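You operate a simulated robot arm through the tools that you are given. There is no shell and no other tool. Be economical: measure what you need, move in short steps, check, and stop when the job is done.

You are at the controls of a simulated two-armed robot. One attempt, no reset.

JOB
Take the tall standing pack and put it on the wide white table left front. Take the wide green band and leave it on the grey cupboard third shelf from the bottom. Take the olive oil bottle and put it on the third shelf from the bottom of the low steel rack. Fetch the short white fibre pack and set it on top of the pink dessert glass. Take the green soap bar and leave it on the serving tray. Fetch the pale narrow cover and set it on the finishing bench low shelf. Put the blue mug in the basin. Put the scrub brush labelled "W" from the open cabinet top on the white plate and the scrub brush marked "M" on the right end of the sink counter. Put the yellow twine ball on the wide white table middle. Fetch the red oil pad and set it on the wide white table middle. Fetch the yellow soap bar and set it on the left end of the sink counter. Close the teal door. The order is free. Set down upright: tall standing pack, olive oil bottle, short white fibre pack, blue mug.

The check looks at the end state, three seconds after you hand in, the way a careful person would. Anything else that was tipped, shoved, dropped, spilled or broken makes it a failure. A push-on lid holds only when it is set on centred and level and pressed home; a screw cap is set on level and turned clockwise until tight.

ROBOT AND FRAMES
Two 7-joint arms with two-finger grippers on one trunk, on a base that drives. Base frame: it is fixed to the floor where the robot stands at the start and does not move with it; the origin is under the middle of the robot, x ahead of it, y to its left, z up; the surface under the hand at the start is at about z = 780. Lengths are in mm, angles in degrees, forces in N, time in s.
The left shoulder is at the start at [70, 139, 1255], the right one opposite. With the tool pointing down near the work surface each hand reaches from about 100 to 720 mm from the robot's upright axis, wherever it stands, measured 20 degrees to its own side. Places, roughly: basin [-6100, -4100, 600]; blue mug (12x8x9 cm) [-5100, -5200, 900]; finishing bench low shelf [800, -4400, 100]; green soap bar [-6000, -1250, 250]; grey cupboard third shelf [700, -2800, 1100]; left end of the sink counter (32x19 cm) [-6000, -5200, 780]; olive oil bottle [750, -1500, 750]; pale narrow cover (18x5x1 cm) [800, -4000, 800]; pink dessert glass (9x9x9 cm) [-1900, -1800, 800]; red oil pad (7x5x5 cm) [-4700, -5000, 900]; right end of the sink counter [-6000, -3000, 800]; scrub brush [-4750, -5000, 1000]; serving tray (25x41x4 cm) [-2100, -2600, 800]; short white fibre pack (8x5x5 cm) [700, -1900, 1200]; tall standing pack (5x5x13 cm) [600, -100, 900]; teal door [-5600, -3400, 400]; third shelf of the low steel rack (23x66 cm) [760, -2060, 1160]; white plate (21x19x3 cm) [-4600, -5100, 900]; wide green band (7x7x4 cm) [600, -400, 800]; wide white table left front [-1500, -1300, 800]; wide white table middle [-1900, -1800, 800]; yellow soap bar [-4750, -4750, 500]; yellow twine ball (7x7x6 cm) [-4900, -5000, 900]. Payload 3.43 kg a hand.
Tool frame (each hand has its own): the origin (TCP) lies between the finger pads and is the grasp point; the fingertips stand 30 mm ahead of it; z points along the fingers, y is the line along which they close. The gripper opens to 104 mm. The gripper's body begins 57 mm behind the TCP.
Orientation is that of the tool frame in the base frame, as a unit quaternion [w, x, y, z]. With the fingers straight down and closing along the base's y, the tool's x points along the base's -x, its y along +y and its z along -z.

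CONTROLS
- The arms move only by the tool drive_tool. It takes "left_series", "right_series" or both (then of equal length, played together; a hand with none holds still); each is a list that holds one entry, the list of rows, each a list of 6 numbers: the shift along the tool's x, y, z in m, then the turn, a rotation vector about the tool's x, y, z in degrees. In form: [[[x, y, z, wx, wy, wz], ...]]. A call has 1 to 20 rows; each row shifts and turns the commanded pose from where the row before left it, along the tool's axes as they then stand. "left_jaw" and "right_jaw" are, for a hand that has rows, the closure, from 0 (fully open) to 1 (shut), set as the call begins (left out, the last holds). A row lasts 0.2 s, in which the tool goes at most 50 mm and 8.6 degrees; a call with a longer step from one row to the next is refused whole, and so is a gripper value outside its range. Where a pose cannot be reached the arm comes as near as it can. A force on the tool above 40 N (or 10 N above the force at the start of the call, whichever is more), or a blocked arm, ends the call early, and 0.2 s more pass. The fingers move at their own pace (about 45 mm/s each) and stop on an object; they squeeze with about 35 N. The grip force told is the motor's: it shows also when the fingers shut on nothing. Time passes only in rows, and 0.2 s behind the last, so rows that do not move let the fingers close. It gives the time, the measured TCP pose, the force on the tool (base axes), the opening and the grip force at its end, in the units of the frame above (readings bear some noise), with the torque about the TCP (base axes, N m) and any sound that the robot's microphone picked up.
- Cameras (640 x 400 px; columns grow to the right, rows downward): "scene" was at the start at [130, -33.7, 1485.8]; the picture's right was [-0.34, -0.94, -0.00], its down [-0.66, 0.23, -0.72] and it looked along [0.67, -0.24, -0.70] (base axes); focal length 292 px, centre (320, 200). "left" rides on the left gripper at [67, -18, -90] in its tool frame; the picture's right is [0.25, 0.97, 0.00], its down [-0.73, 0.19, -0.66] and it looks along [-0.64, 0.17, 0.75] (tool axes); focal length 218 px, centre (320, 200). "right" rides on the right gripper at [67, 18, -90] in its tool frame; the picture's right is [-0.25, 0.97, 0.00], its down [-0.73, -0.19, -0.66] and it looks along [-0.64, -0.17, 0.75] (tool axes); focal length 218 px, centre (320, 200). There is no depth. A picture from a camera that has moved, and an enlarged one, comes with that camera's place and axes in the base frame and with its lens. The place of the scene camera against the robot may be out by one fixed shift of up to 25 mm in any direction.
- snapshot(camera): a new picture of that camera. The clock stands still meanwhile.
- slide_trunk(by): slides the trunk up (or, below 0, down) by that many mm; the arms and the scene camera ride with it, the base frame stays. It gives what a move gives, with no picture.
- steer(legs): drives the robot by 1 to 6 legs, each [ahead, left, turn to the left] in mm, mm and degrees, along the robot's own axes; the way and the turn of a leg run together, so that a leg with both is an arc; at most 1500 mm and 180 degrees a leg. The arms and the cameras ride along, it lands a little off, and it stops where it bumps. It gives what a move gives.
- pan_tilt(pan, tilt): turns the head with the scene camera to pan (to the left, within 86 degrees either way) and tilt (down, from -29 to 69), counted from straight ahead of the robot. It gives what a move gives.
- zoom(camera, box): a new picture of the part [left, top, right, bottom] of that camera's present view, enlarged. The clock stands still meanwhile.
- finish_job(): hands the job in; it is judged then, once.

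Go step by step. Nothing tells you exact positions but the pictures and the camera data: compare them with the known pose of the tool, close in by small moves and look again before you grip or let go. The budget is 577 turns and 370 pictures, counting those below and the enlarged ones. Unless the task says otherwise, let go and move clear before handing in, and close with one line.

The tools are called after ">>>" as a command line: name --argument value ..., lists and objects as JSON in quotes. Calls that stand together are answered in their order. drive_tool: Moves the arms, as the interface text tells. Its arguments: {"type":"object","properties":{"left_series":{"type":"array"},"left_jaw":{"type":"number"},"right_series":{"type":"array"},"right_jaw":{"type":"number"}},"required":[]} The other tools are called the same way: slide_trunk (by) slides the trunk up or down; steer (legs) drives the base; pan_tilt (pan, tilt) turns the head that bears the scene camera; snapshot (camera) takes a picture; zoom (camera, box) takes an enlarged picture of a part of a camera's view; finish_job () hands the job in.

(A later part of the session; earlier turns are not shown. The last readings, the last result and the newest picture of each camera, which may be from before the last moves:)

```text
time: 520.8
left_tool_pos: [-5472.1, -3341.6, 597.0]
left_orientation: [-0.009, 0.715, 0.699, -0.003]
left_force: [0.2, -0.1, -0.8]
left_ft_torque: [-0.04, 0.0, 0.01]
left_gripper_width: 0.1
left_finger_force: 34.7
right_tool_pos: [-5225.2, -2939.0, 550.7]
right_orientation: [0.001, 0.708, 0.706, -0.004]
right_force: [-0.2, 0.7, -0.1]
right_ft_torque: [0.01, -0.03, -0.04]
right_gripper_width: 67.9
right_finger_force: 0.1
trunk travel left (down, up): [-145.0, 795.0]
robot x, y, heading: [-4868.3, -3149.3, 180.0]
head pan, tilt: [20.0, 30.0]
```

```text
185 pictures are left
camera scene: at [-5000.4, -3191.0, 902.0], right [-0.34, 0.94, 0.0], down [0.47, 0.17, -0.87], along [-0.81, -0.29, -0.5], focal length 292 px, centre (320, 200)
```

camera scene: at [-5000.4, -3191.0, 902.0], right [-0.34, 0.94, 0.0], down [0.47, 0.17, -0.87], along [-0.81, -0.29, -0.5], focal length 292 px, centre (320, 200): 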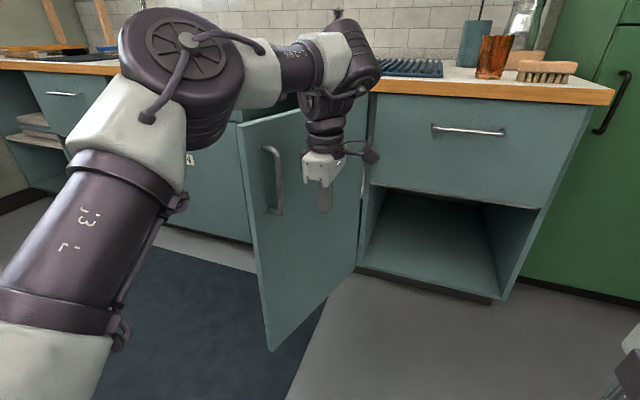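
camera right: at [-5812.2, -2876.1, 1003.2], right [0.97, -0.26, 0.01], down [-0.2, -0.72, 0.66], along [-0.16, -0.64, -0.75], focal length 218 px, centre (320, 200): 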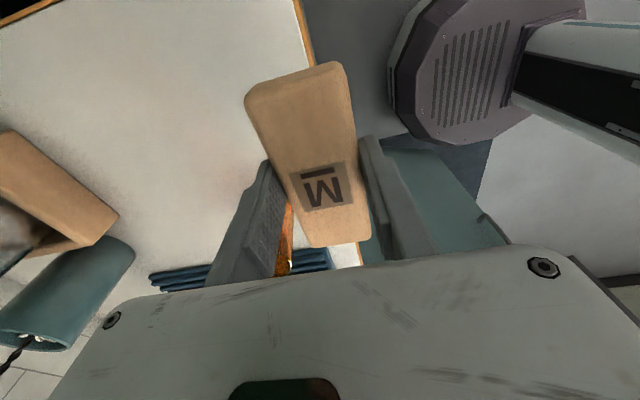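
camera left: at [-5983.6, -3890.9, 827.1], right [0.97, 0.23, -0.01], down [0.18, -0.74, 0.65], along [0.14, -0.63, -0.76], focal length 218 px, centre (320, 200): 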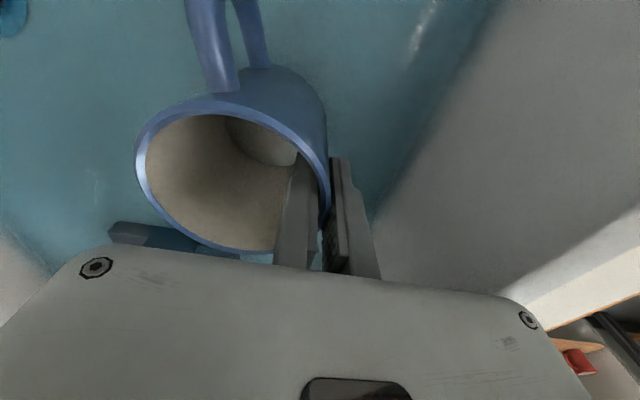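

The forearm would run over the door's top edge, so I'll raise 65 mm for clearance, then push the door along its arc with base moves.

>>> slide_trunk --by 65

>>> steer --legs '[[4, 110, 0], [69, 132, 0]]'

>>> snapshot --camera "scene"

```text
time: 521.8
left_tool_pos: [-5473.1, -3342.2, 662.3]
left_orientation: [-0.009, 0.715, 0.699, -0.003]
left_force: [0.2, -0.1, -0.3]
left_ft_torque: [0.01, -0.02, -0.01]
left_gripper_width: 0.0
left_finger_force: 34.9
right_tool_pos: [-5224.1, -2941.1, 614.6]
right_orientation: [0.002, 0.708, 0.706, -0.003]
right_force: [-0.2, 0.3, 0.0]
right_ft_torque: [0.01, 0.02, 0.01]
right_gripper_width: 67.7
right_finger_force: 0.2
trunk travel left (down, up): [-210.0, 730.0]
robot x, y, heading: [-4868.7, -3154.1, 179.8]
head pan, tilt: [20.0, 30.0]
```

```text
time: 524.0
left_tool_pos: [-5549.2, -3581.8, 661.9]
left_orientation: [-0.01, 0.716, 0.698, -0.003]
left_force: [-0.2, 0.6, 0.1]
left_ft_torque: [0.02, -0.01, -0.05]
left_gripper_width: 0.2
left_finger_force: 34.3
right_tool_pos: [-5301.0, -3180.5, 615.1]
right_orientation: [0.001, 0.709, 0.705, -0.004]
right_force: [0.0, -0.3, 0.7]
right_ft_torque: [0.01, -0.02, -0.03]
right_gripper_width: 68.0
right_finger_force: 0.1
trunk travel left (down, up): [-210.0, 730.0]
robot x, y, heading: [-4946.4, -3395.8, 179.6]
head pan, tilt: [20.0, 30.0]
```

```text
184 pictures are left
camera scene: at [-5077.2, -3431.6, 966.9], right [-0.34, 0.94, 0.0], down [0.47, 0.17, -0.87], along [-0.81, -0.29, -0.5], focal length 292 px, centre (320, 200)
```

scene: 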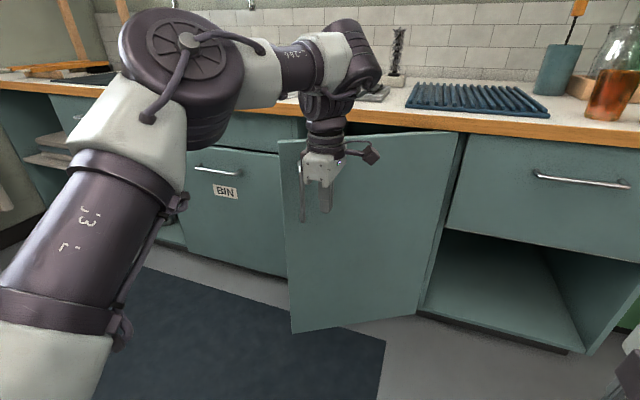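

The door is swinging smoothly. Continue along the arc.

>>> steer --legs '[[112, 93, 0.2]]'

>>> snapshot --camera "scene"

```text
time: 525.3
left_tool_pos: [-5660.4, -3676.1, 661.8]
left_orientation: [-0.009, 0.715, 0.699, -0.001]
left_force: [0.3, -0.3, -0.3]
left_ft_torque: [0.0, 0.02, 0.03]
left_gripper_width: 0.0
left_finger_force: 34.9
right_tool_pos: [-5412.6, -3274.9, 613.7]
right_orientation: [0.001, 0.709, 0.705, -0.003]
right_force: [0.4, 0.7, -0.8]
right_ft_torque: [-0.01, 0.05, 0.0]
right_gripper_width: 67.6
right_finger_force: 0.1
trunk travel left (down, up): [-210.0, 730.0]
robot x, y, heading: [-5051.9, -3488.0, 179.6]
head pan, tilt: [20.0, 30.0]
```

```text
183 pictures are left
camera scene: at [-5188.6, -3525.6, 966.9], right [-0.34, 0.94, 0.0], down [0.47, 0.17, -0.87], along [-0.81, -0.29, -0.5], focal length 292 px, centre (320, 200)
```

scene: 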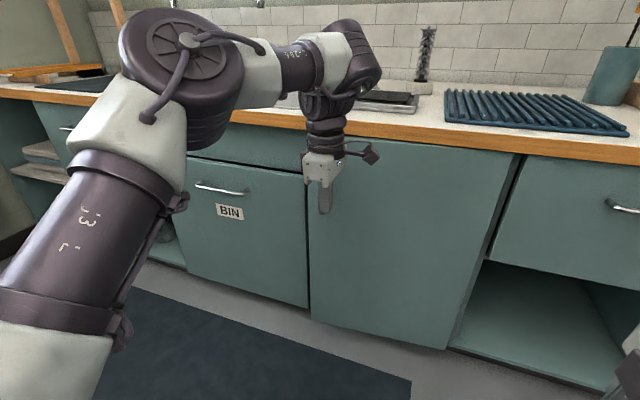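

Nearly shut. I'll lower so the hand is below the counter edge and press the door home gently.

>>> slide_trunk --by -110

>>> steer --legs '[[50, 15, 0.4]]'

>>> steer --legs '[[35, 5, 0]]'

>>> snapshot --camera "scene"

```text
time: 526.8
left_tool_pos: [-5658.4, -3675.3, 552.2]
left_orientation: [-0.01, 0.715, 0.7, -0.003]
left_force: [0.2, -0.5, 1.2]
left_ft_torque: [-0.04, -0.02, 0.0]
left_gripper_width: 0.0
left_finger_force: 34.6
right_tool_pos: [-5412.2, -3275.0, 504.1]
right_orientation: [0.002, 0.709, 0.706, -0.003]
right_force: [-0.5, -0.4, 0.8]
right_ft_torque: [-0.03, -0.02, 0.0]
right_gripper_width: 67.5
right_finger_force: 0.1
trunk travel left (down, up): [-100.0, 840.0]
robot x, y, heading: [-5058.1, -3487.1, 180.0]
head pan, tilt: [20.0, 30.0]
```

```text
time: 527.7
left_tool_pos: [-5708.5, -3696.3, 551.1]
left_orientation: [-0.009, 0.712, 0.702, -0.002]
left_force: [1.1, 0.5, -0.9]
left_ft_torque: [0.01, -0.03, -0.02]
left_gripper_width: 0.0
left_finger_force: 35.3
right_tool_pos: [-5464.1, -3292.2, 504.5]
right_orientation: [0.002, 0.706, 0.708, -0.003]
right_force: [-0.2, 0.0, 0.1]
right_ft_torque: [0.0, 0.04, 0.03]
right_gripper_width: 67.5
right_finger_force: 0.0
trunk travel left (down, up): [-100.0, 840.0]
robot x, y, heading: [-5109.3, -3504.8, -179.6]
head pan, tilt: [20.0, 30.0]
```

```text
time: 528.6
left_tool_pos: [-5742.7, -3701.4, 552.1]
left_orientation: [-0.009, 0.712, 0.702, -0.002]
left_force: [1.4, 1.6, 1.3]
left_ft_torque: [-0.12, 0.14, -0.08]
left_gripper_width: 0.0
left_finger_force: 34.4
right_tool_pos: [-5498.3, -3297.7, 505.4]
right_orientation: [0.001, 0.706, 0.709, -0.003]
right_force: [0.1, 0.2, 0.9]
right_ft_torque: [0.01, 0.0, -0.01]
right_gripper_width: 67.7
right_finger_force: 0.1
trunk travel left (down, up): [-100.0, 840.0]
robot x, y, heading: [-5138.1, -3511.8, -179.6]
head pan, tilt: [20.0, 30.0]
```

```text
182 pictures are left
camera scene: at [-5272.4, -3546.9, 857.1], right [-0.35, 0.94, 0.0], down [0.47, 0.17, -0.87], along [-0.81, -0.3, -0.5], focal length 292 px, centre (320, 200)
```

scene: 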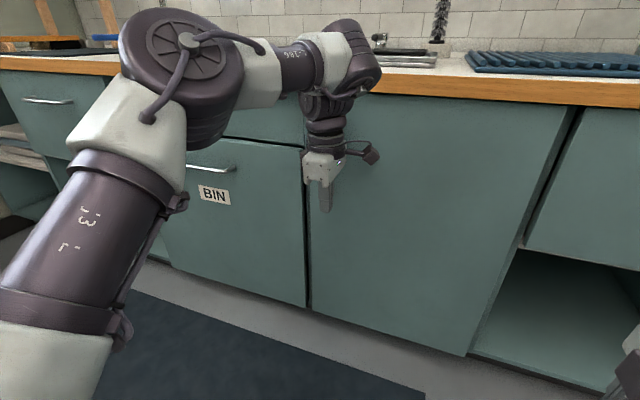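

>>> steer --legs '[[20, 0, 0]]'

>>> steer --legs '[[20, 0, 0]]'

>>> snapshot --camera "scene"

```text
time: 529.4
left_tool_pos: [-5763.9, -3700.6, 550.5]
left_orientation: [-0.009, 0.713, 0.701, -0.003]
left_force: [-2.3, 13.0, -5.0]
left_ft_torque: [-1.27, -0.41, -0.5]
left_gripper_width: 0.0
left_finger_force: 34.9
right_tool_pos: [-5518.5, -3296.7, 503.8]
right_orientation: [0.001, 0.706, 0.708, -0.005]
right_force: [-0.2, 0.1, -0.1]
right_ft_torque: [-0.01, 0.01, -0.02]
right_gripper_width: 67.5
right_finger_force: 0.1
trunk travel left (down, up): [-100.0, 840.0]
robot x, y, heading: [-5161.3, -3509.1, -179.7]
head pan, tilt: [20.0, 30.0]
```

```text
time: 530.3
left_tool_pos: [-5779.5, -3698.0, 551.7]
left_orientation: [-0.006, 0.711, 0.703, 0.002]
left_force: [2.7, 1.8, 2.4]
left_ft_torque: [-0.24, 0.36, 0.11]
left_gripper_width: 0.1
left_finger_force: 34.4
right_tool_pos: [-5537.8, -3297.9, 504.9]
right_orientation: [0.002, 0.706, 0.708, -0.005]
right_force: [0.3, 0.0, -0.5]
right_ft_torque: [0.02, -0.04, -0.02]
right_gripper_width: 67.2
right_finger_force: 0.0
trunk travel left (down, up): [-100.0, 840.0]
robot x, y, heading: [-5178.9, -3509.2, -180.0]
head pan, tilt: [20.0, 30.0]
stopped in leg 1: the force on the tool passed its limit at 54 N (the readings are from after the stop); the commanded pose is now the measured one
```

```text
181 pictures are left
camera scene: at [-5312.0, -3546.8, 857.1], right [-0.35, 0.94, 0.0], down [0.47, 0.17, -0.87], along [-0.81, -0.3, -0.5], focal length 292 px, centre (320, 200)
```

scene: 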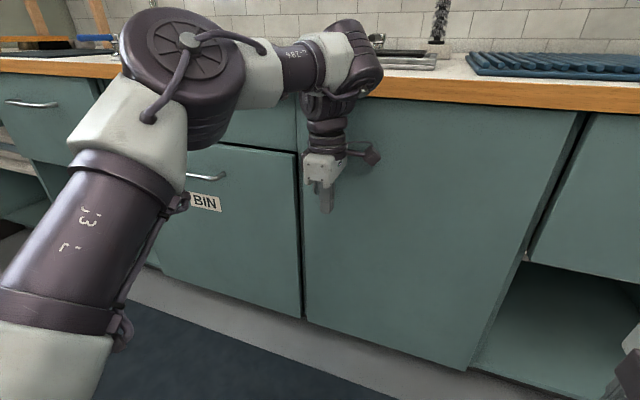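

That stopped firmly at 54 N. Back off and check the door.

>>> steer --legs '[[-300, 0, 0]]'

>>> snapshot --camera "scene"

```text
time: 532.3
left_tool_pos: [-5480.6, -3696.2, 550.3]
left_orientation: [-0.006, 0.713, 0.702, 0.003]
left_force: [0.6, -0.9, 0.2]
left_ft_torque: [0.0, 0.02, 0.03]
left_gripper_width: 0.1
left_finger_force: 34.3
right_tool_pos: [-5239.2, -3295.7, 504.6]
right_orientation: [0.001, 0.707, 0.708, -0.005]
right_force: [-0.3, -0.8, -0.2]
right_ft_torque: [0.01, -0.02, 0.04]
right_gripper_width: 67.6
right_finger_force: 0.0
trunk travel left (down, up): [-100.0, 840.0]
robot x, y, heading: [-4883.5, -3506.6, -179.7]
head pan, tilt: [20.0, 30.0]
```

```text
180 pictures are left
camera scene: at [-5012.9, -3545.2, 857.0], right [-0.35, 0.94, 0.0], down [0.47, 0.17, -0.87], along [-0.81, -0.3, -0.5], focal length 292 px, centre (320, 200)
```

scene: 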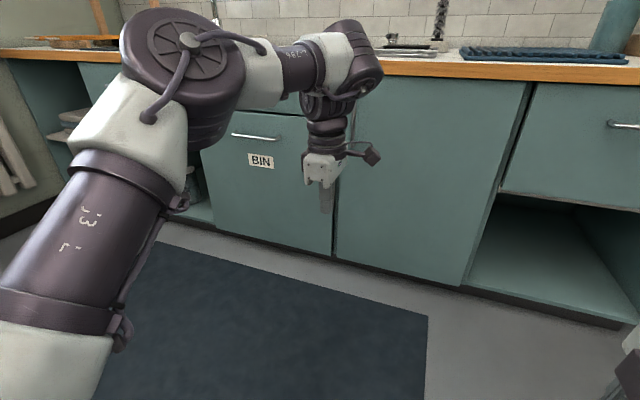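

>>> slide_trunk --by 390

>>> pan_tilt --pan 0 --tilt 38

>>> snapshot --camera "scene"

>>> zoom --camera "scene" --box '[200, 180, 400, 360]'

```text
time: 536.1
left_tool_pos: [-5480.5, -3695.9, 941.7]
left_orientation: [-0.005, 0.713, 0.701, 0.002]
left_force: [-0.6, 0.4, -1.4]
left_ft_torque: [0.01, 0.01, 0.02]
left_gripper_width: 0.1
left_finger_force: 35.1
right_tool_pos: [-5238.0, -3295.7, 895.4]
right_orientation: [0.002, 0.707, 0.708, -0.003]
right_force: [0.0, -0.7, -0.9]
right_ft_torque: [0.02, 0.02, 0.0]
right_gripper_width: 67.4
right_finger_force: 0.0
trunk travel left (down, up): [-490.0, 450.0]
robot x, y, heading: [-4881.6, -3507.9, -180.1]
head pan, tilt: [20.0, 30.0]
```

```text
time: 536.9
left_tool_pos: [-5480.1, -3696.3, 941.1]
left_orientation: [-0.005, 0.712, 0.702, 0.001]
left_force: [-0.8, -0.3, 1.1]
left_ft_torque: [0.01, 0.01, -0.08]
left_gripper_width: 0.0
left_finger_force: 35.2
right_tool_pos: [-5238.5, -3295.7, 895.3]
right_orientation: [0.002, 0.707, 0.708, -0.005]
right_force: [-0.6, 0.2, 0.1]
right_ft_torque: [-0.01, -0.03, -0.03]
right_gripper_width: 67.7
right_finger_force: 0.1
trunk travel left (down, up): [-490.0, 450.0]
robot x, y, heading: [-4884.7, -3509.3, -179.9]
head pan, tilt: [0.0, 38.0]
```

```text
179 pictures are left
camera scene: at [-5014.6, -3514.3, 1234.7], right [0.0, 1.0, 0.0], down [0.62, 0.0, -0.79], along [-0.79, 0.0, -0.62], focal length 292 px, centre (320, 200)
```

scene: 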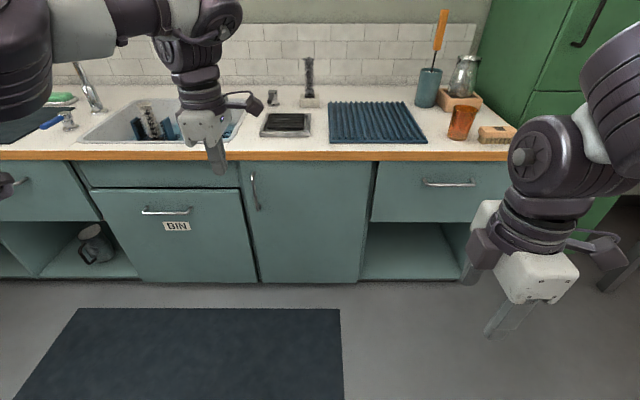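

```text
2.22 times, centred on (300, 270) of scene
camera zoom: at [-5014.6, -3514.3, 1234.7], right [0.0, 1.0, 0.0], down [0.62, 0.0, -0.79], along [-0.79, 0.0, -0.62], focal length 648 px, centre (364, 44)
```

zoom: 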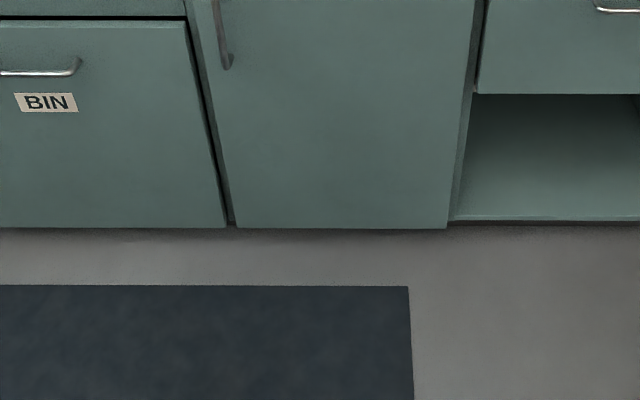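

The door is shut flush. Next the yellow soap bar on the cabinet's middle shelf: turn to face the cabinet and approach.

>>> steer --legs '[[0, 0, 90], [560, 0, 0]]'

>>> pan_tilt --pan 10 --tilt 40

>>> snapshot --camera "scene"

```text
time: 543.9
left_tool_pos: [-4666.6, -4652.6, 940.9]
left_orientation: [-0.005, -0.004, 1.0, -0.003]
left_force: [-1.1, 0.0, -0.5]
left_ft_torque: [0.02, 0.01, 0.02]
left_gripper_width: 0.0
left_finger_force: 34.5
right_tool_pos: [-5072.6, -4420.9, 895.3]
right_orientation: [0.004, -0.012, 1.0, -0.001]
right_force: [0.6, -0.2, -0.3]
right_ft_torque: [0.01, -0.01, 0.04]
right_gripper_width: 67.8
right_finger_force: 0.0
trunk travel left (down, up): [-490.0, 450.0]
robot x, y, heading: [-4867.4, -4056.1, -88.5]
head pan, tilt: [0.0, 38.0]
```

```text
time: 544.6
left_tool_pos: [-4666.0, -4653.2, 941.7]
left_orientation: [-0.005, -0.004, 1.0, -0.003]
left_force: [-0.7, 0.3, 1.0]
left_ft_torque: [0.04, 0.01, -0.01]
left_gripper_width: 0.0
left_finger_force: 34.9
right_tool_pos: [-5072.4, -4419.6, 895.2]
right_orientation: [0.004, -0.013, 1.0, -0.003]
right_force: [-0.3, -0.8, 0.7]
right_ft_torque: [0.01, 0.03, -0.01]
right_gripper_width: 67.5
right_finger_force: 0.1
trunk travel left (down, up): [-490.0, 450.0]
robot x, y, heading: [-4865.0, -4056.5, -88.5]
head pan, tilt: [10.0, 40.0]
```

```text
177 pictures are left
camera scene: at [-4847.3, -4197.3, 1231.7], right [-0.98, -0.2, 0.0], down [-0.13, 0.63, -0.77], along [0.15, -0.75, -0.64], focal length 292 px, centre (320, 200)
```

scene: 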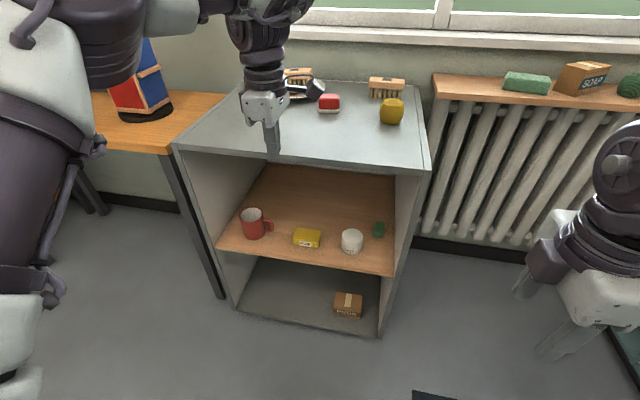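

The soap is at about (-4677,-4831) on the shelf (z≈495). I'll lower the trunk and hand in front of the opening, then drive in.

>>> slide_trunk --by -215

>>> drive_tool --left_series '[[[0.009, 0, 0.045, 0, 0, 0], [0, 0, 0.045, 0, 0, 0], [0, 0, 0.045, 0, 0, 0], [0, 0, 0.035, 0, 0, 0], [0, 0, 0, 0, 0, 0]]]' --left_jaw 0.25

>>> steer --legs '[[90, 0, -1.4]]'

>>> snapshot --camera "left"

>>> snapshot --camera "scene"

```text
time: 546.9
left_tool_pos: [-4666.2, -4654.2, 725.9]
left_orientation: [-0.005, -0.003, 1.0, -0.002]
left_force: [0.0, -0.3, -0.1]
left_ft_torque: [-0.03, 0.0, -0.02]
left_gripper_width: 0.1
left_finger_force: 35.2
right_tool_pos: [-5072.4, -4420.0, 679.8]
right_orientation: [0.005, -0.012, 1.0, -0.003]
right_force: [0.2, -0.4, 0.6]
right_ft_torque: [-0.02, 0.02, 0.02]
right_gripper_width: 67.4
right_finger_force: 0.1
trunk travel left (down, up): [-275.0, 665.0]
robot x, y, heading: [-4866.6, -4059.8, -88.2]
head pan, tilt: [10.0, 40.0]
```

```text
time: 548.1
left_tool_pos: [-4678.4, -4655.3, 556.2]
left_orientation: [-0.004, -0.004, 1.0, -0.004]
left_force: [0.4, 0.6, -0.3]
left_ft_torque: [-0.02, 0.03, 0.02]
left_gripper_width: 77.8
left_finger_force: 0.0
right_tool_pos: [-5072.0, -4419.8, 680.9]
right_orientation: [0.004, -0.012, 1.0, -0.003]
right_force: [0.2, 0.5, 0.0]
right_ft_torque: [-0.01, 0.0, -0.03]
right_gripper_width: 67.6
right_finger_force: 0.0
trunk travel left (down, up): [-275.0, 665.0]
robot x, y, heading: [-4872.3, -4056.7, -88.6]
head pan, tilt: [10.0, 40.0]
```

```text
time: 549.2
left_tool_pos: [-4686.0, -4726.2, 554.8]
left_orientation: [-0.004, 0.011, 1.0, 0.001]
left_force: [-0.1, 0.4, 0.5]
left_ft_torque: [0.01, 0.02, 0.02]
left_gripper_width: 78.1
left_finger_force: 0.0
right_tool_pos: [-5075.7, -4489.5, 680.7]
right_orientation: [0.004, -0.005, 1.0, -0.004]
right_force: [0.1, -0.3, -0.4]
right_ft_torque: [0.0, -0.02, 0.03]
right_gripper_width: 67.4
right_finger_force: 0.0
trunk travel left (down, up): [-275.0, 665.0]
robot x, y, heading: [-4864.3, -4134.1, -89.5]
head pan, tilt: [10.0, 40.0]
stopped in leg 1: the robot was blocked; the commanded pose is now the measured one
```

```text
176 pictures are left
camera left: at [-4753.8, -4742.4, 644.7], right [-0.23, 0.97, 0.0], down [0.74, 0.17, 0.65], along [0.63, 0.15, -0.76], focal length 218 px, centre (320, 200)
```

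left: 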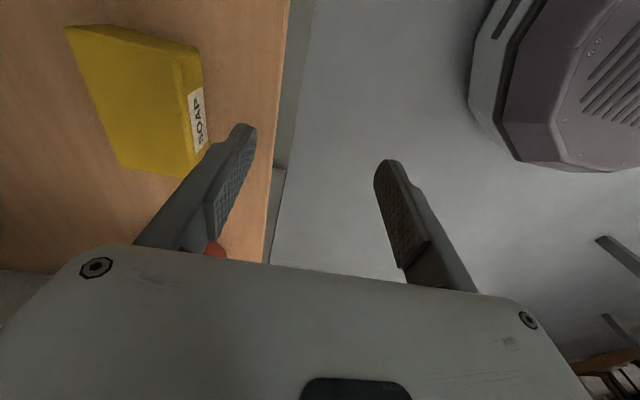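

```text
175 pictures are left
camera scene: at [-4847.4, -4268.2, 1017.3], right [-0.98, -0.19, 0.0], down [-0.12, 0.63, -0.77], along [0.14, -0.76, -0.64], focal length 292 px, centre (320, 200)
```

scene: 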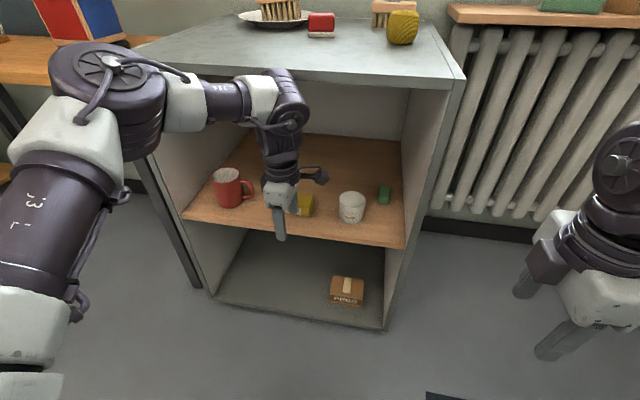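

The forearm met the cabinet's side panel. I'll back off and use the right hand instead, tilted forward 45°, so its forearm stays behind it.

>>> steer --legs '[[-150, 0, -0.5]]'

>>> drive_tool --right_series '[[[0, 0, 0.02, 0, 0, -8.2], [0, 0, 0.02, 0, 0, -8.2], [0, 0, 0, 0, 0, -8.2], [0, 0, 0, 0, 0, -8.2], [0, 0, 0, 0, 0, -8.2], [0, 0, 0, 0, 0, -8.2], [0, 0, 0, 0, 0, -8.2], [0, 0, 0, 0, 0, -8.2], [0, 0, 0, 0, 0, -8.2], [0, 0, 0, 0, 0, -8.2], [0, 0, 0, 0, 0, -8.0], [0, 0, 0, 0, 7.5, 0], [0, 0, 0, 0, 7.5, 0], [0, 0, 0, 0, 7.5, 0], [0, 0, 0, 0, 7.5, 0], [0, 0, 0, 0, 7.5, 0], [0, 0, 0, 0, 7.5, 0], [0, 0, 0, 0, 0, 0]]]' --right_jaw 0.08

```text
time: 550.6
left_tool_pos: [-4692.8, -4579.7, 552.0]
left_orientation: [-0.003, 0.015, 1.0, 0.003]
left_force: [0.3, -0.4, 0.1]
left_ft_torque: [-0.03, 0.0, 0.01]
left_gripper_width: 77.8
left_finger_force: 0.1
right_tool_pos: [-5080.2, -4339.8, 679.5]
right_orientation: [0.004, 0.0, 1.0, -0.001]
right_force: [0.1, -0.2, 0.0]
right_ft_torque: [-0.03, 0.0, 0.0]
right_gripper_width: 67.6
right_finger_force: 0.0
trunk travel left (down, up): [-275.0, 665.0]
robot x, y, heading: [-4864.0, -3982.0, -89.8]
head pan, tilt: [10.0, 40.0]
```

```text
time: 554.4
left_tool_pos: [-4692.1, -4579.7, 551.5]
left_orientation: [-0.003, 0.015, 1.0, 0.003]
left_force: [0.9, -0.3, 0.3]
left_ft_torque: [-0.03, 0.03, 0.01]
left_gripper_width: 78.0
left_finger_force: 0.1
right_tool_pos: [-5092.2, -4463.6, 665.3]
right_orientation: [-0.267, -0.653, 0.653, -0.274]
right_force: [-0.2, -0.4, 0.7]
right_ft_torque: [0.02, -0.02, -0.03]
right_gripper_width: 95.7
right_finger_force: 0.0
right hand out of reach, approached as far as the arm can: row 12, 13, 14, 15, 16, 17
trunk travel left (down, up): [-275.0, 665.0]
robot x, y, heading: [-4866.4, -3982.3, -89.8]
head pan, tilt: [10.0, 40.0]
```

Tilt achieved. Retract the left hand, shift so the right hand faces the soap, and approach.

>>> drive_tool --left_series '[[[0, 0.04, -0.02, 0, 0, 0], [0, 0.04, -0.02, 0, 0, 0], [0, 0.04, -0.02, 0, 0, 0], [0, 0.04, -0.02, 0, 0, 0], [0, 0.03, 0, 0, 0, 0], [0, 0, 0, 0, 0, 0]]]' --right_series '[[[-0.02, 0, 0.02, 0, 0, 0], [-0.02, 0, 0.02, 0, 0, 0], [-0.02, 0, 0.02, 0, 0, 0], [-0.01, 0, 0.01, 0, 0, 0], [0, 0, 0, 0, 0, 0], [0, 0, 0, 0, 0, 0]]]'

>>> steer --legs '[[0, 400, 0], [200, 0, 0]]'

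>>> snapshot --camera "right"

>>> snapshot --camera "scene"

```text
time: 555.8
left_tool_pos: [-4684.8, -4389.1, 631.5]
left_orientation: [-0.003, 0.014, 1.0, 0.004]
left_force: [-0.8, -0.3, 0.5]
left_ft_torque: [-0.05, 0.03, 0.0]
left_gripper_width: 77.9
left_finger_force: 0.1
right_tool_pos: [-5091.2, -4462.3, 564.8]
right_orientation: [-0.268, -0.652, 0.653, -0.274]
right_force: [-0.3, -0.2, 0.3]
right_ft_torque: [-0.02, 0.01, 0.03]
right_gripper_width: 95.8
right_finger_force: 0.1
trunk travel left (down, up): [-275.0, 665.0]
robot x, y, heading: [-4867.9, -3986.1, -89.7]
head pan, tilt: [10.0, 40.0]
```

```text
time: 559.5
left_tool_pos: [-4290.4, -4587.5, 630.2]
left_orientation: [-0.004, 0.013, 1.0, 0.005]
left_force: [0.9, 0.6, -0.7]
left_ft_torque: [0.0, -0.01, -0.02]
left_gripper_width: 78.0
left_finger_force: 0.0
right_tool_pos: [-4696.6, -4659.9, 565.7]
right_orientation: [-0.268, -0.652, 0.654, -0.274]
right_force: [0.4, -0.2, 0.2]
right_ft_torque: [-0.05, -0.01, -0.01]
right_gripper_width: 95.6
right_finger_force: 0.1
trunk travel left (down, up): [-275.0, 665.0]
robot x, y, heading: [-4473.8, -4178.3, -89.4]
head pan, tilt: [10.0, 40.0]
```

```text
174 pictures are left
camera right: at [-4714.4, -4645.7, 676.5], right [-0.97, 0.17, -0.19], down [0.19, 0.98, -0.05], along [0.17, -0.08, -0.98], focal length 218 px, centre (320, 200)
```

right: 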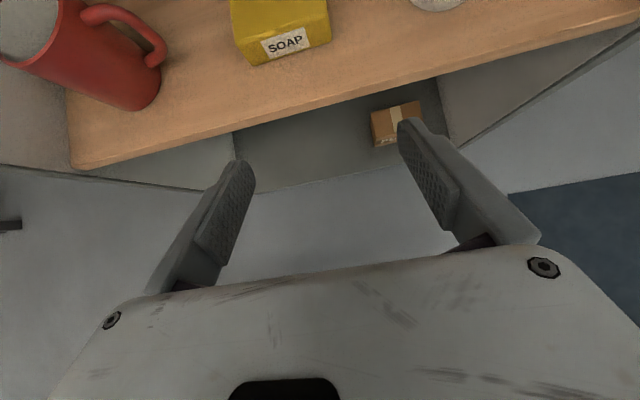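

```text
173 pictures are left
camera scene: at [-4456.0, -4320.0, 1016.5], right [-0.98, -0.18, 0.0], down [-0.12, 0.63, -0.77], along [0.14, -0.75, -0.64], focal length 292 px, centre (320, 200)
```

scene: 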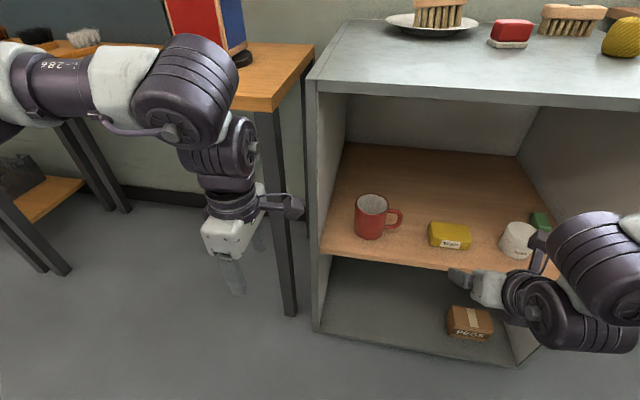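

Soap centre ≈ (-4682,-4820), front face y≈-4795. Retract the left hand further, then advance and come down onto it along the tilt.

>>> drive_tool --left_series '[[[0, 0.04, -0.02, 0, 0, 0], [0, 0.04, -0.02, 0, 0, 0], [0, 0.03, -0.02, 0, 0, 0], [0, 0, 0, 0, 0, 0]]]' --right_series '[[[0.012, -0.006, -0.012, 0, 0, 0], [0.012, -0.006, -0.012, 0, 0, 0], [0, 0, 0, 0, 0, 0], [0, 0, 0, 0, 0, 0]]]'

>>> steer --legs '[[95, 0, -0.5]]'

>>> snapshot --camera "right"

```text
time: 560.5
left_tool_pos: [-4288.4, -4509.3, 671.0]
left_orientation: [-0.003, 0.013, 1.0, 0.004]
left_force: [-0.7, -0.1, 0.0]
left_ft_torque: [-0.01, -0.01, 0.0]
left_gripper_width: 77.9
left_finger_force: 0.1
left hand out of reach, approached as far as the arm can: row 3
right_tool_pos: [-4684.4, -4663.4, 601.9]
right_orientation: [-0.269, -0.653, 0.653, -0.275]
right_force: [-0.2, -0.4, 0.1]
right_ft_torque: [-0.01, 0.0, -0.02]
right_gripper_width: 95.7
right_finger_force: 0.1
trunk travel left (down, up): [-275.0, 665.0]
robot x, y, heading: [-4478.9, -4177.7, -89.4]
head pan, tilt: [10.0, 40.0]
```

```text
time: 561.6
left_tool_pos: [-4291.4, -4606.9, 670.9]
left_orientation: [-0.003, 0.018, 1.0, 0.004]
left_force: [0.1, -0.7, 0.5]
left_ft_torque: [0.02, -0.02, 0.01]
left_gripper_width: 78.0
left_finger_force: 0.1
right_tool_pos: [-4689.3, -4756.6, 600.5]
right_orientation: [-0.269, -0.65, 0.656, -0.273]
right_force: [0.2, 0.1, -0.3]
right_ft_torque: [-0.01, 0.01, 0.0]
right_gripper_width: 95.6
right_finger_force: 0.1
trunk travel left (down, up): [-275.0, 665.0]
robot x, y, heading: [-4473.1, -4275.5, -90.2]
head pan, tilt: [10.0, 40.0]
```

```text
172 pictures are left
camera right: at [-4707.6, -4742.0, 712.2], right [-0.96, 0.18, -0.19], down [0.2, 0.98, -0.05], along [0.17, -0.09, -0.98], focal length 218 px, centre (320, 200)
```

right: 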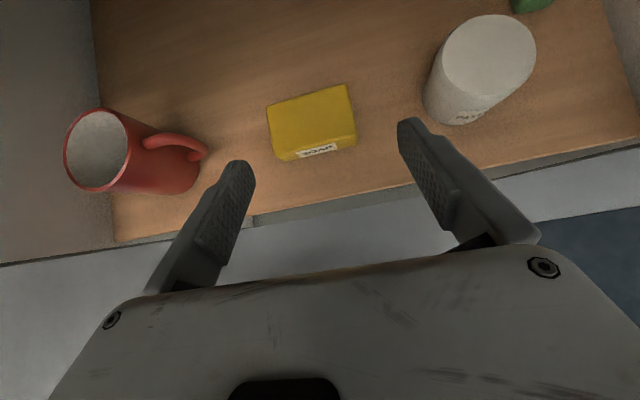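

>>> drive_tool --right_series '[[[-0.001, -0.0035, 0.032, 0, 0, 0], [-0.001, -0.0035, 0.032, 0, 0, 0], [-0.001, 0, 0.022, 0, 0, 0], [0, 0, 0, 0, 0, 0]]]'

>>> snapshot --camera "right"

```text
time: 562.6
left_tool_pos: [-4291.1, -4605.2, 671.8]
left_orientation: [-0.003, 0.018, 1.0, 0.003]
left_force: [0.4, 0.1, -0.6]
left_ft_torque: [0.0, -0.01, 0.01]
left_gripper_width: 78.0
left_finger_force: 0.0
right_tool_pos: [-4681.8, -4816.6, 540.7]
right_orientation: [-0.269, -0.65, 0.656, -0.273]
right_force: [0.1, 0.7, -0.1]
right_ft_torque: [0.0, 0.01, -0.01]
right_gripper_width: 96.0
right_finger_force: 0.1
trunk travel left (down, up): [-275.0, 665.0]
robot x, y, heading: [-4475.0, -4273.2, -90.3]
head pan, tilt: [10.0, 40.0]
```

```text
171 pictures are left
camera right: at [-4700.2, -4800.5, 651.9], right [-0.96, 0.18, -0.19], down [0.2, 0.98, -0.05], along [0.17, -0.09, -0.98], focal length 218 px, centre (320, 200)
```

right: 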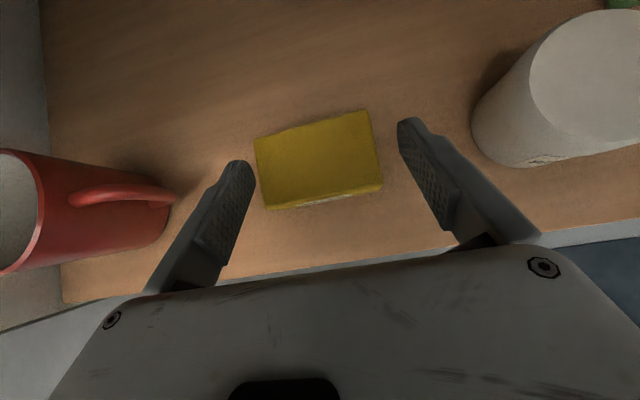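

>>> drive_tool --right_series '[[[-0.002, 0, 0.012, 0, 0, 0], [0, 0, 0, 0, 0, 0]]]'

>>> drive_tool --right_series '[[[0, 0, 0, 0, 0, 0], [0, 0, 0, 0, 0, 0], [0, 0, 0, 0, 0, 0], [0, 0, 0, 0, 0, 0]]]' --right_jaw 1

>>> drive_tool --right_series '[[[0.015, 0, -0.015, 0, 0, 0], [0.02, 0, -0.02, 0, 0, 0], [0, 0, -0.04, 0, 0, 0], [0, 0, -0.04, 0, 0, 0], [0, 0, -0.03, 0, 0, 0], [0, 0, 0, 0, 0, 0]]]'

>>> snapshot --camera "right"

```text
time: 563.2
left_tool_pos: [-4290.6, -4603.0, 671.7]
left_orientation: [-0.004, 0.018, 1.0, 0.001]
left_force: [-0.3, 0.5, 0.3]
left_ft_torque: [-0.02, -0.01, -0.02]
left_gripper_width: 77.9
left_finger_force: 0.0
right_tool_pos: [-4678.2, -4821.5, 536.8]
right_orientation: [-0.273, -0.647, 0.655, -0.278]
right_force: [1.9, 6.5, 33.8]
right_ft_torque: [-0.44, -1.71, 0.32]
right_gripper_width: 91.8
right_finger_force: 0.1
trunk travel left (down, up): [-275.0, 665.0]
robot x, y, heading: [-4475.7, -4275.2, -90.7]
head pan, tilt: [10.0, 40.0]
```

```text
time: 564.2
left_tool_pos: [-4292.1, -4606.0, 671.2]
left_orientation: [-0.003, 0.018, 1.0, 0.004]
left_force: [-0.2, 0.2, -0.6]
left_ft_torque: [0.04, 0.01, -0.04]
left_gripper_width: 78.1
left_finger_force: 0.1
right_tool_pos: [-4683.5, -4818.4, 527.3]
right_orientation: [-0.267, -0.652, 0.657, -0.268]
right_force: [0.1, 1.1, -0.2]
right_ft_torque: [0.0, 0.01, -0.01]
right_gripper_width: 3.3
right_finger_force: 0.2
trunk travel left (down, up): [-275.0, 665.0]
robot x, y, heading: [-4472.8, -4273.8, -90.0]
head pan, tilt: [10.0, 40.0]
```

```text
time: 565.6
left_tool_pos: [-4290.3, -4606.4, 670.3]
left_orientation: [-0.004, 0.018, 1.0, 0.004]
left_force: [0.2, 0.3, 0.1]
left_ft_torque: [-0.02, 0.05, -0.01]
left_gripper_width: 78.1
left_finger_force: 0.1
right_tool_pos: [-4680.7, -4758.2, 658.6]
right_orientation: [-0.268, -0.651, 0.656, -0.273]
right_force: [-0.4, -0.4, -0.8]
right_ft_torque: [0.03, 0.02, 0.02]
right_gripper_width: 0.2
right_finger_force: 34.9
right hand out of reach, approached as far as the arm can: row 5
trunk travel left (down, up): [-275.0, 665.0]
robot x, y, heading: [-4473.6, -4277.6, -90.3]
head pan, tilt: [10.0, 40.0]
```

```text
170 pictures are left
camera right: at [-4698.5, -4743.2, 769.5], right [-0.96, 0.18, -0.19], down [0.2, 0.98, -0.05], along [0.17, -0.08, -0.98], focal length 218 px, centre (320, 200)
```

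right: 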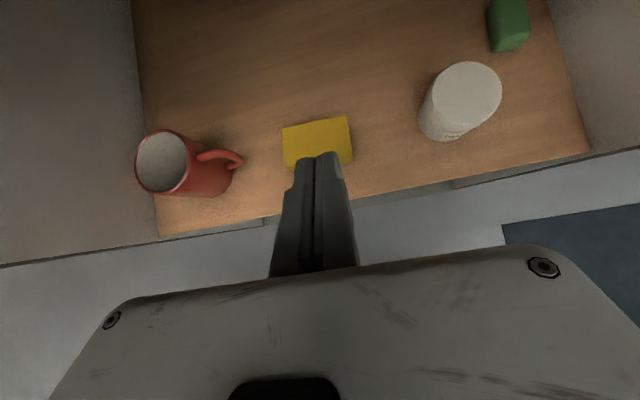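

The fingers closed empty; the soap is still on the shelf. Zoom in to see how it lies.

>>> zoom --camera "right" --box '[240, 90, 400, 200]'

>>> zoom --camera "scene" --box '[320, 160, 560, 310]'

```text
3.64 times, centred on (320, 145) of right
camera zoom: at [-4698.5, -4743.2, 769.5], right [-0.96, 0.18, -0.19], down [0.2, 0.98, -0.05], along [0.17, -0.08, -0.98], focal length 794 px, centre (320, 400)
```

zoom: 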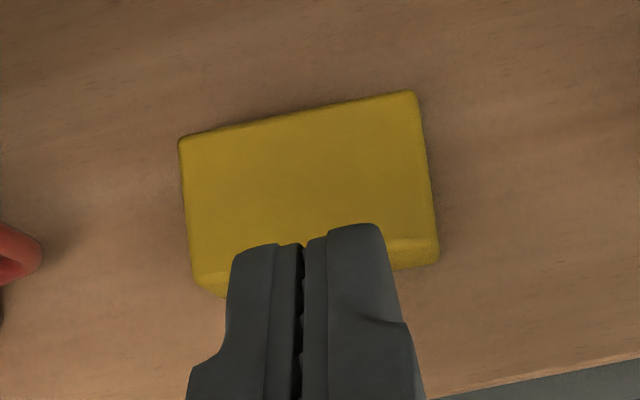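

```text
2.67 times, centred on (440, 235) of scene
camera zoom: at [-4457.1, -4415.5, 1016.6], right [-0.99, -0.17, 0.0], down [-0.11, 0.63, -0.77], along [0.13, -0.75, -0.64], focal length 778 px, centre (0, 107)
```

zoom: 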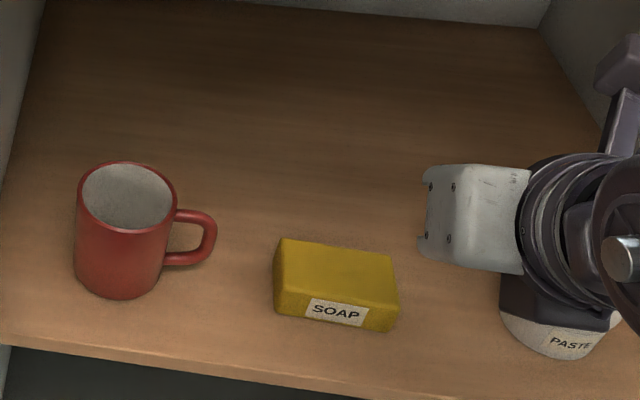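

The soap's top is lower (z≈502) and centred at x≈-4668, so one finger had landed on its end. Re-centre with the jaw fully open.

>>> drive_tool --right_series '[[[-0.019, -0.0043, 0.027, 0, 0, 0], [-0.019, -0.0043, 0.027, 0, 0, 0], [-0.019, -0.0043, 0.027, 0, 0, 0], [0, 0, 0, 0, 0, 0], [0, 0, 0, 0, 0, 0], [0, 0, 0, 0, 0, 0]]]' --right_jaw 0

>>> snapshot --camera "right"

```text
time: 567.0
left_tool_pos: [-4291.8, -4605.2, 670.5]
left_orientation: [-0.003, 0.018, 1.0, 0.005]
left_force: [-0.1, 0.6, -0.6]
left_ft_torque: [0.02, 0.03, 0.01]
left_gripper_width: 77.9
left_finger_force: 0.2
right_tool_pos: [-4669.7, -4773.1, 570.7]
right_orientation: [-0.269, -0.65, 0.656, -0.273]
right_force: [-0.1, -0.3, 0.6]
right_ft_torque: [-0.02, -0.01, 0.03]
right_gripper_width: 103.9
right_finger_force: 0.0
right hand out of reach, approached as far as the arm can: row 3
trunk travel left (down, up): [-275.0, 665.0]
robot x, y, heading: [-4471.7, -4276.4, -90.1]
head pan, tilt: [10.0, 40.0]
```

```text
167 pictures are left
camera right: at [-4688.5, -4757.6, 681.5], right [-0.96, 0.18, -0.19], down [0.2, 0.98, -0.05], along [0.17, -0.09, -0.98], focal length 218 px, centre (320, 200)
```

right: 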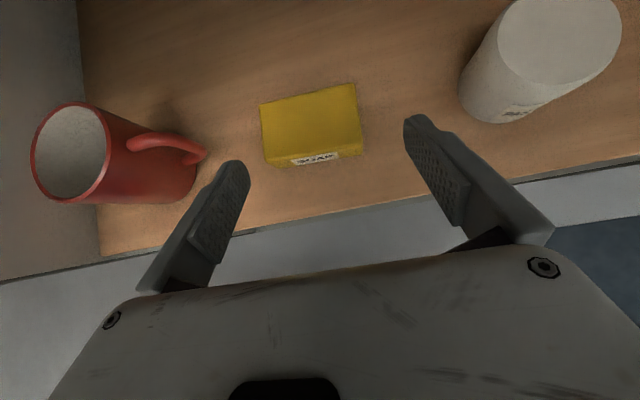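

>>> slide_trunk --by -64

>>> drive_tool --right_series '[[[0.014, -0.0035, 0.014, 0, 0, 0], [0.014, -0.0035, 0.014, 0, 0, 0], [0, 0, 0, 0, 0, 0]]]'

>>> snapshot --camera "right"

```text
time: 568.0
left_tool_pos: [-4291.8, -4605.2, 607.6]
left_orientation: [-0.003, 0.019, 1.0, 0.003]
left_force: [0.2, -0.2, -0.9]
left_ft_torque: [0.0, 0.01, 0.0]
left_gripper_width: 78.1
left_finger_force: 0.1
right_tool_pos: [-4669.9, -4773.3, 506.1]
right_orientation: [-0.269, -0.649, 0.657, -0.273]
right_force: [0.7, -1.0, -0.4]
right_ft_torque: [-0.01, -0.02, -0.02]
right_gripper_width: 104.1
right_finger_force: 0.1
trunk travel left (down, up): [-211.0, 729.0]
robot x, y, heading: [-4475.9, -4275.3, -90.1]
head pan, tilt: [10.0, 40.0]
```

```text
time: 568.9
left_tool_pos: [-4291.6, -4606.6, 607.7]
left_orientation: [-0.004, 0.018, 1.0, 0.003]
left_force: [0.2, -0.9, -0.3]
left_ft_torque: [0.01, 0.03, -0.01]
left_gripper_width: 77.9
left_finger_force: 0.0
right_tool_pos: [-4662.0, -4811.3, 508.4]
right_orientation: [-0.269, -0.65, 0.656, -0.274]
right_force: [-0.9, -1.1, 0.5]
right_ft_torque: [0.02, -0.02, 0.0]
right_gripper_width: 104.1
right_finger_force: 0.1
trunk travel left (down, up): [-211.0, 729.0]
robot x, y, heading: [-4473.9, -4276.5, -90.3]
head pan, tilt: [10.0, 40.0]
```

```text
166 pictures are left
camera right: at [-4680.7, -4796.3, 618.8], right [-0.96, 0.18, -0.19], down [0.2, 0.98, -0.05], along [0.17, -0.09, -0.98], focal length 218 px, centre (320, 200)
```

right: 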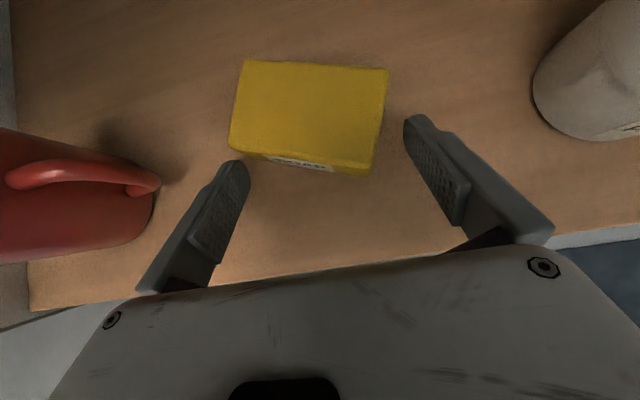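

A finger nudged the soap, turning it ~20°. I'll back off, match the hand's yaw to it and approach along its axis.

>>> drive_tool --right_series '[[[-0.014, 0, -0.014, 0, 0, 0], [-0.014, 0, -0.014, 0, 0, 0], [0.01, 0, -0.01, -4.7, 0, 4.7], [0, 0, 0, -4.7, 0, 4.7], [0, 0, 0, -4.7, 0, 4.7], [0, 0, 0, 0, 0, 0]]]'

>>> snapshot --camera "right"

```text
time: 570.2
left_tool_pos: [-4291.0, -4605.5, 607.1]
left_orientation: [-0.003, 0.018, 1.0, 0.003]
left_force: [-0.2, 0.0, 0.0]
left_ft_torque: [-0.01, 0.0, 0.01]
left_gripper_width: 77.7
left_finger_force: 0.1
right_tool_pos: [-4727.4, -4796.0, 536.9]
right_orientation: [-0.309, -0.528, 0.759, -0.223]
right_force: [1.6, 0.1, 2.4]
right_ft_torque: [-0.09, -0.12, 0.09]
right_gripper_width: 103.8
right_finger_force: 0.1
right hand out of reach, approached as far as the arm can: row 2, 3, 4, 5
trunk travel left (down, up): [-211.0, 729.0]
robot x, y, heading: [-4474.4, -4275.0, -90.0]
head pan, tilt: [10.0, 40.0]
```

```text
165 pictures are left
camera right: at [-4740.3, -4775.4, 647.8], right [-0.84, 0.5, -0.19], down [0.52, 0.85, -0.05], along [0.14, -0.14, -0.98], focal length 218 px, centre (320, 200)
```

right: 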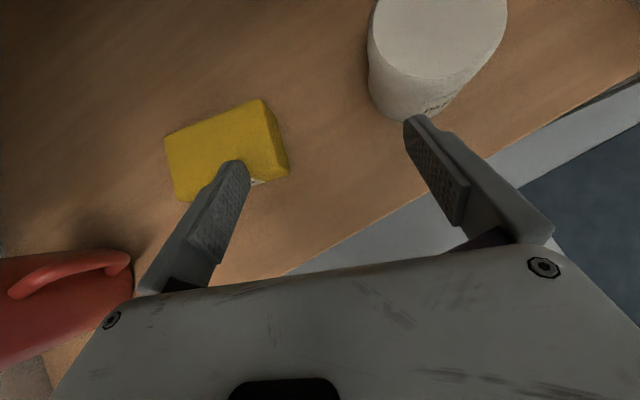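

>>> slide_trunk --by 30

>>> steer --legs '[[-20, 85, 0]]'

>>> snapshot --camera "right"

```text
time: 571.0
left_tool_pos: [-4291.1, -4605.7, 637.3]
left_orientation: [-0.003, 0.018, 1.0, 0.005]
left_force: [0.4, 0.1, 0.3]
left_ft_torque: [0.01, 0.03, 0.02]
left_gripper_width: 78.0
left_finger_force: 0.1
right_tool_pos: [-4727.5, -4795.9, 565.8]
right_orientation: [-0.309, -0.528, 0.759, -0.222]
right_force: [0.4, 0.3, 0.1]
right_ft_torque: [-0.04, 0.03, 0.02]
right_gripper_width: 103.8
right_finger_force: 0.1
trunk travel left (down, up): [-241.0, 699.0]
robot x, y, heading: [-4472.9, -4270.8, -90.1]
head pan, tilt: [10.0, 40.0]
```

```text
time: 572.1
left_tool_pos: [-4203.3, -4585.9, 637.7]
left_orientation: [-0.004, 0.018, 1.0, 0.004]
left_force: [0.4, 0.6, 0.2]
left_ft_torque: [0.02, 0.02, -0.03]
left_gripper_width: 77.7
left_finger_force: 0.1
right_tool_pos: [-4639.6, -4775.4, 566.9]
right_orientation: [-0.31, -0.528, 0.758, -0.223]
right_force: [1.4, -0.7, 0.4]
right_ft_torque: [0.01, -0.01, 0.0]
right_gripper_width: 104.1
right_finger_force: 0.0
trunk travel left (down, up): [-241.0, 699.0]
robot x, y, heading: [-4381.9, -4255.0, -90.2]
head pan, tilt: [10.0, 40.0]
```

```text
164 pictures are left
camera right: at [-4652.7, -4755.6, 677.7], right [-0.85, 0.5, -0.19], down [0.52, 0.86, -0.05], along [0.14, -0.14, -0.98], focal length 218 px, centre (320, 200)
```

right: 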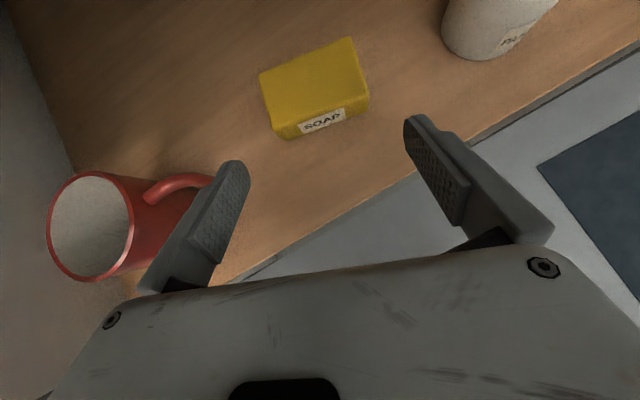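

>>> drive_tool --right_series '[[[0, 0.007, 0, 3.2, 0, -3.2], [0, 0.007, 0, 3.2, 0, -3.2], [0, 0, 0, 0, 0, 0]]]'

>>> slide_trunk --by -60

>>> snapshot --camera "right"

```text
time: 572.9
left_tool_pos: [-4204.7, -4586.1, 638.9]
left_orientation: [-0.003, 0.019, 1.0, 0.003]
left_force: [-0.3, -0.4, 0.9]
left_ft_torque: [0.0, -0.01, 0.0]
left_gripper_width: 78.1
left_finger_force: 0.0
right_tool_pos: [-4653.7, -4771.2, 565.6]
right_orientation: [-0.291, -0.586, 0.714, -0.248]
right_force: [0.1, -0.4, -0.6]
right_ft_torque: [-0.04, 0.0, -0.03]
right_gripper_width: 103.9
right_finger_force: 0.0
trunk travel left (down, up): [-241.0, 699.0]
robot x, y, heading: [-4384.7, -4253.5, -90.1]
head pan, tilt: [10.0, 40.0]
```

```text
time: 573.9
left_tool_pos: [-4204.5, -4587.6, 576.9]
left_orientation: [-0.004, 0.018, 1.0, 0.004]
left_force: [-0.8, -0.5, 0.6]
left_ft_torque: [-0.01, 0.01, 0.01]
left_gripper_width: 78.0
left_finger_force: 0.1
right_tool_pos: [-4652.6, -4772.2, 506.3]
right_orientation: [-0.291, -0.586, 0.715, -0.247]
right_force: [-1.1, 0.4, -0.5]
right_ft_torque: [0.01, -0.02, 0.04]
right_gripper_width: 104.2
right_finger_force: 0.1
trunk travel left (down, up): [-181.0, 759.0]
robot x, y, heading: [-4387.4, -4255.6, -90.4]
head pan, tilt: [10.0, 40.0]
```

```text
163 pictures are left
camera right: at [-4668.8, -4753.5, 617.3], right [-0.91, 0.36, -0.19], down [0.38, 0.93, -0.05], along [0.16, -0.11, -0.98], focal length 218 px, centre (320, 200)
```

right: 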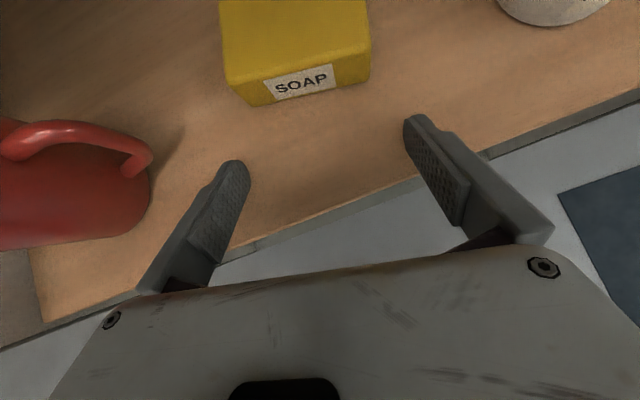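

The soap is wider (~93 mm) than I thought, so alignment must be tight: shift 7 mm left, then advance in steps.

>>> drive_tool --right_series '[[[0, -0.0075, 0, 0, 0, 0], [0.014, 0, 0.014, 0, 0, 0], [0.014, 0, 0.014, 0, 0, 0], [0, 0, 0, 0, 0, 0]]]'

>>> snapshot --camera "right"

```text
time: 574.9
left_tool_pos: [-4203.8, -4585.6, 577.6]
left_orientation: [-0.003, 0.018, 1.0, 0.004]
left_force: [0.0, 0.2, -0.1]
left_ft_torque: [0.0, 0.02, -0.01]
left_gripper_width: 77.9
left_finger_force: 0.0
right_tool_pos: [-4654.2, -4812.8, 507.4]
right_orientation: [-0.291, -0.586, 0.714, -0.248]
right_force: [-0.5, 0.4, -0.6]
right_ft_torque: [0.02, 0.02, -0.01]
right_gripper_width: 104.0
right_finger_force: 0.1
trunk travel left (down, up): [-181.0, 759.0]
robot x, y, heading: [-4384.7, -4256.7, -90.1]
head pan, tilt: [10.0, 40.0]
```

```text
162 pictures are left
camera right: at [-4669.9, -4794.0, 617.7], right [-0.91, 0.36, -0.19], down [0.38, 0.93, -0.05], along [0.16, -0.11, -0.98], focal length 218 px, centre (320, 200)
```

right: 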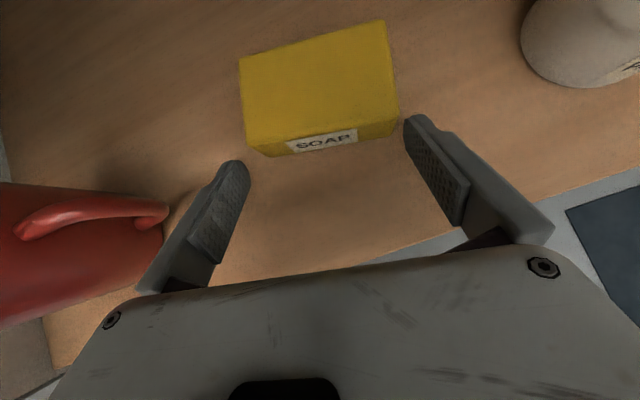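

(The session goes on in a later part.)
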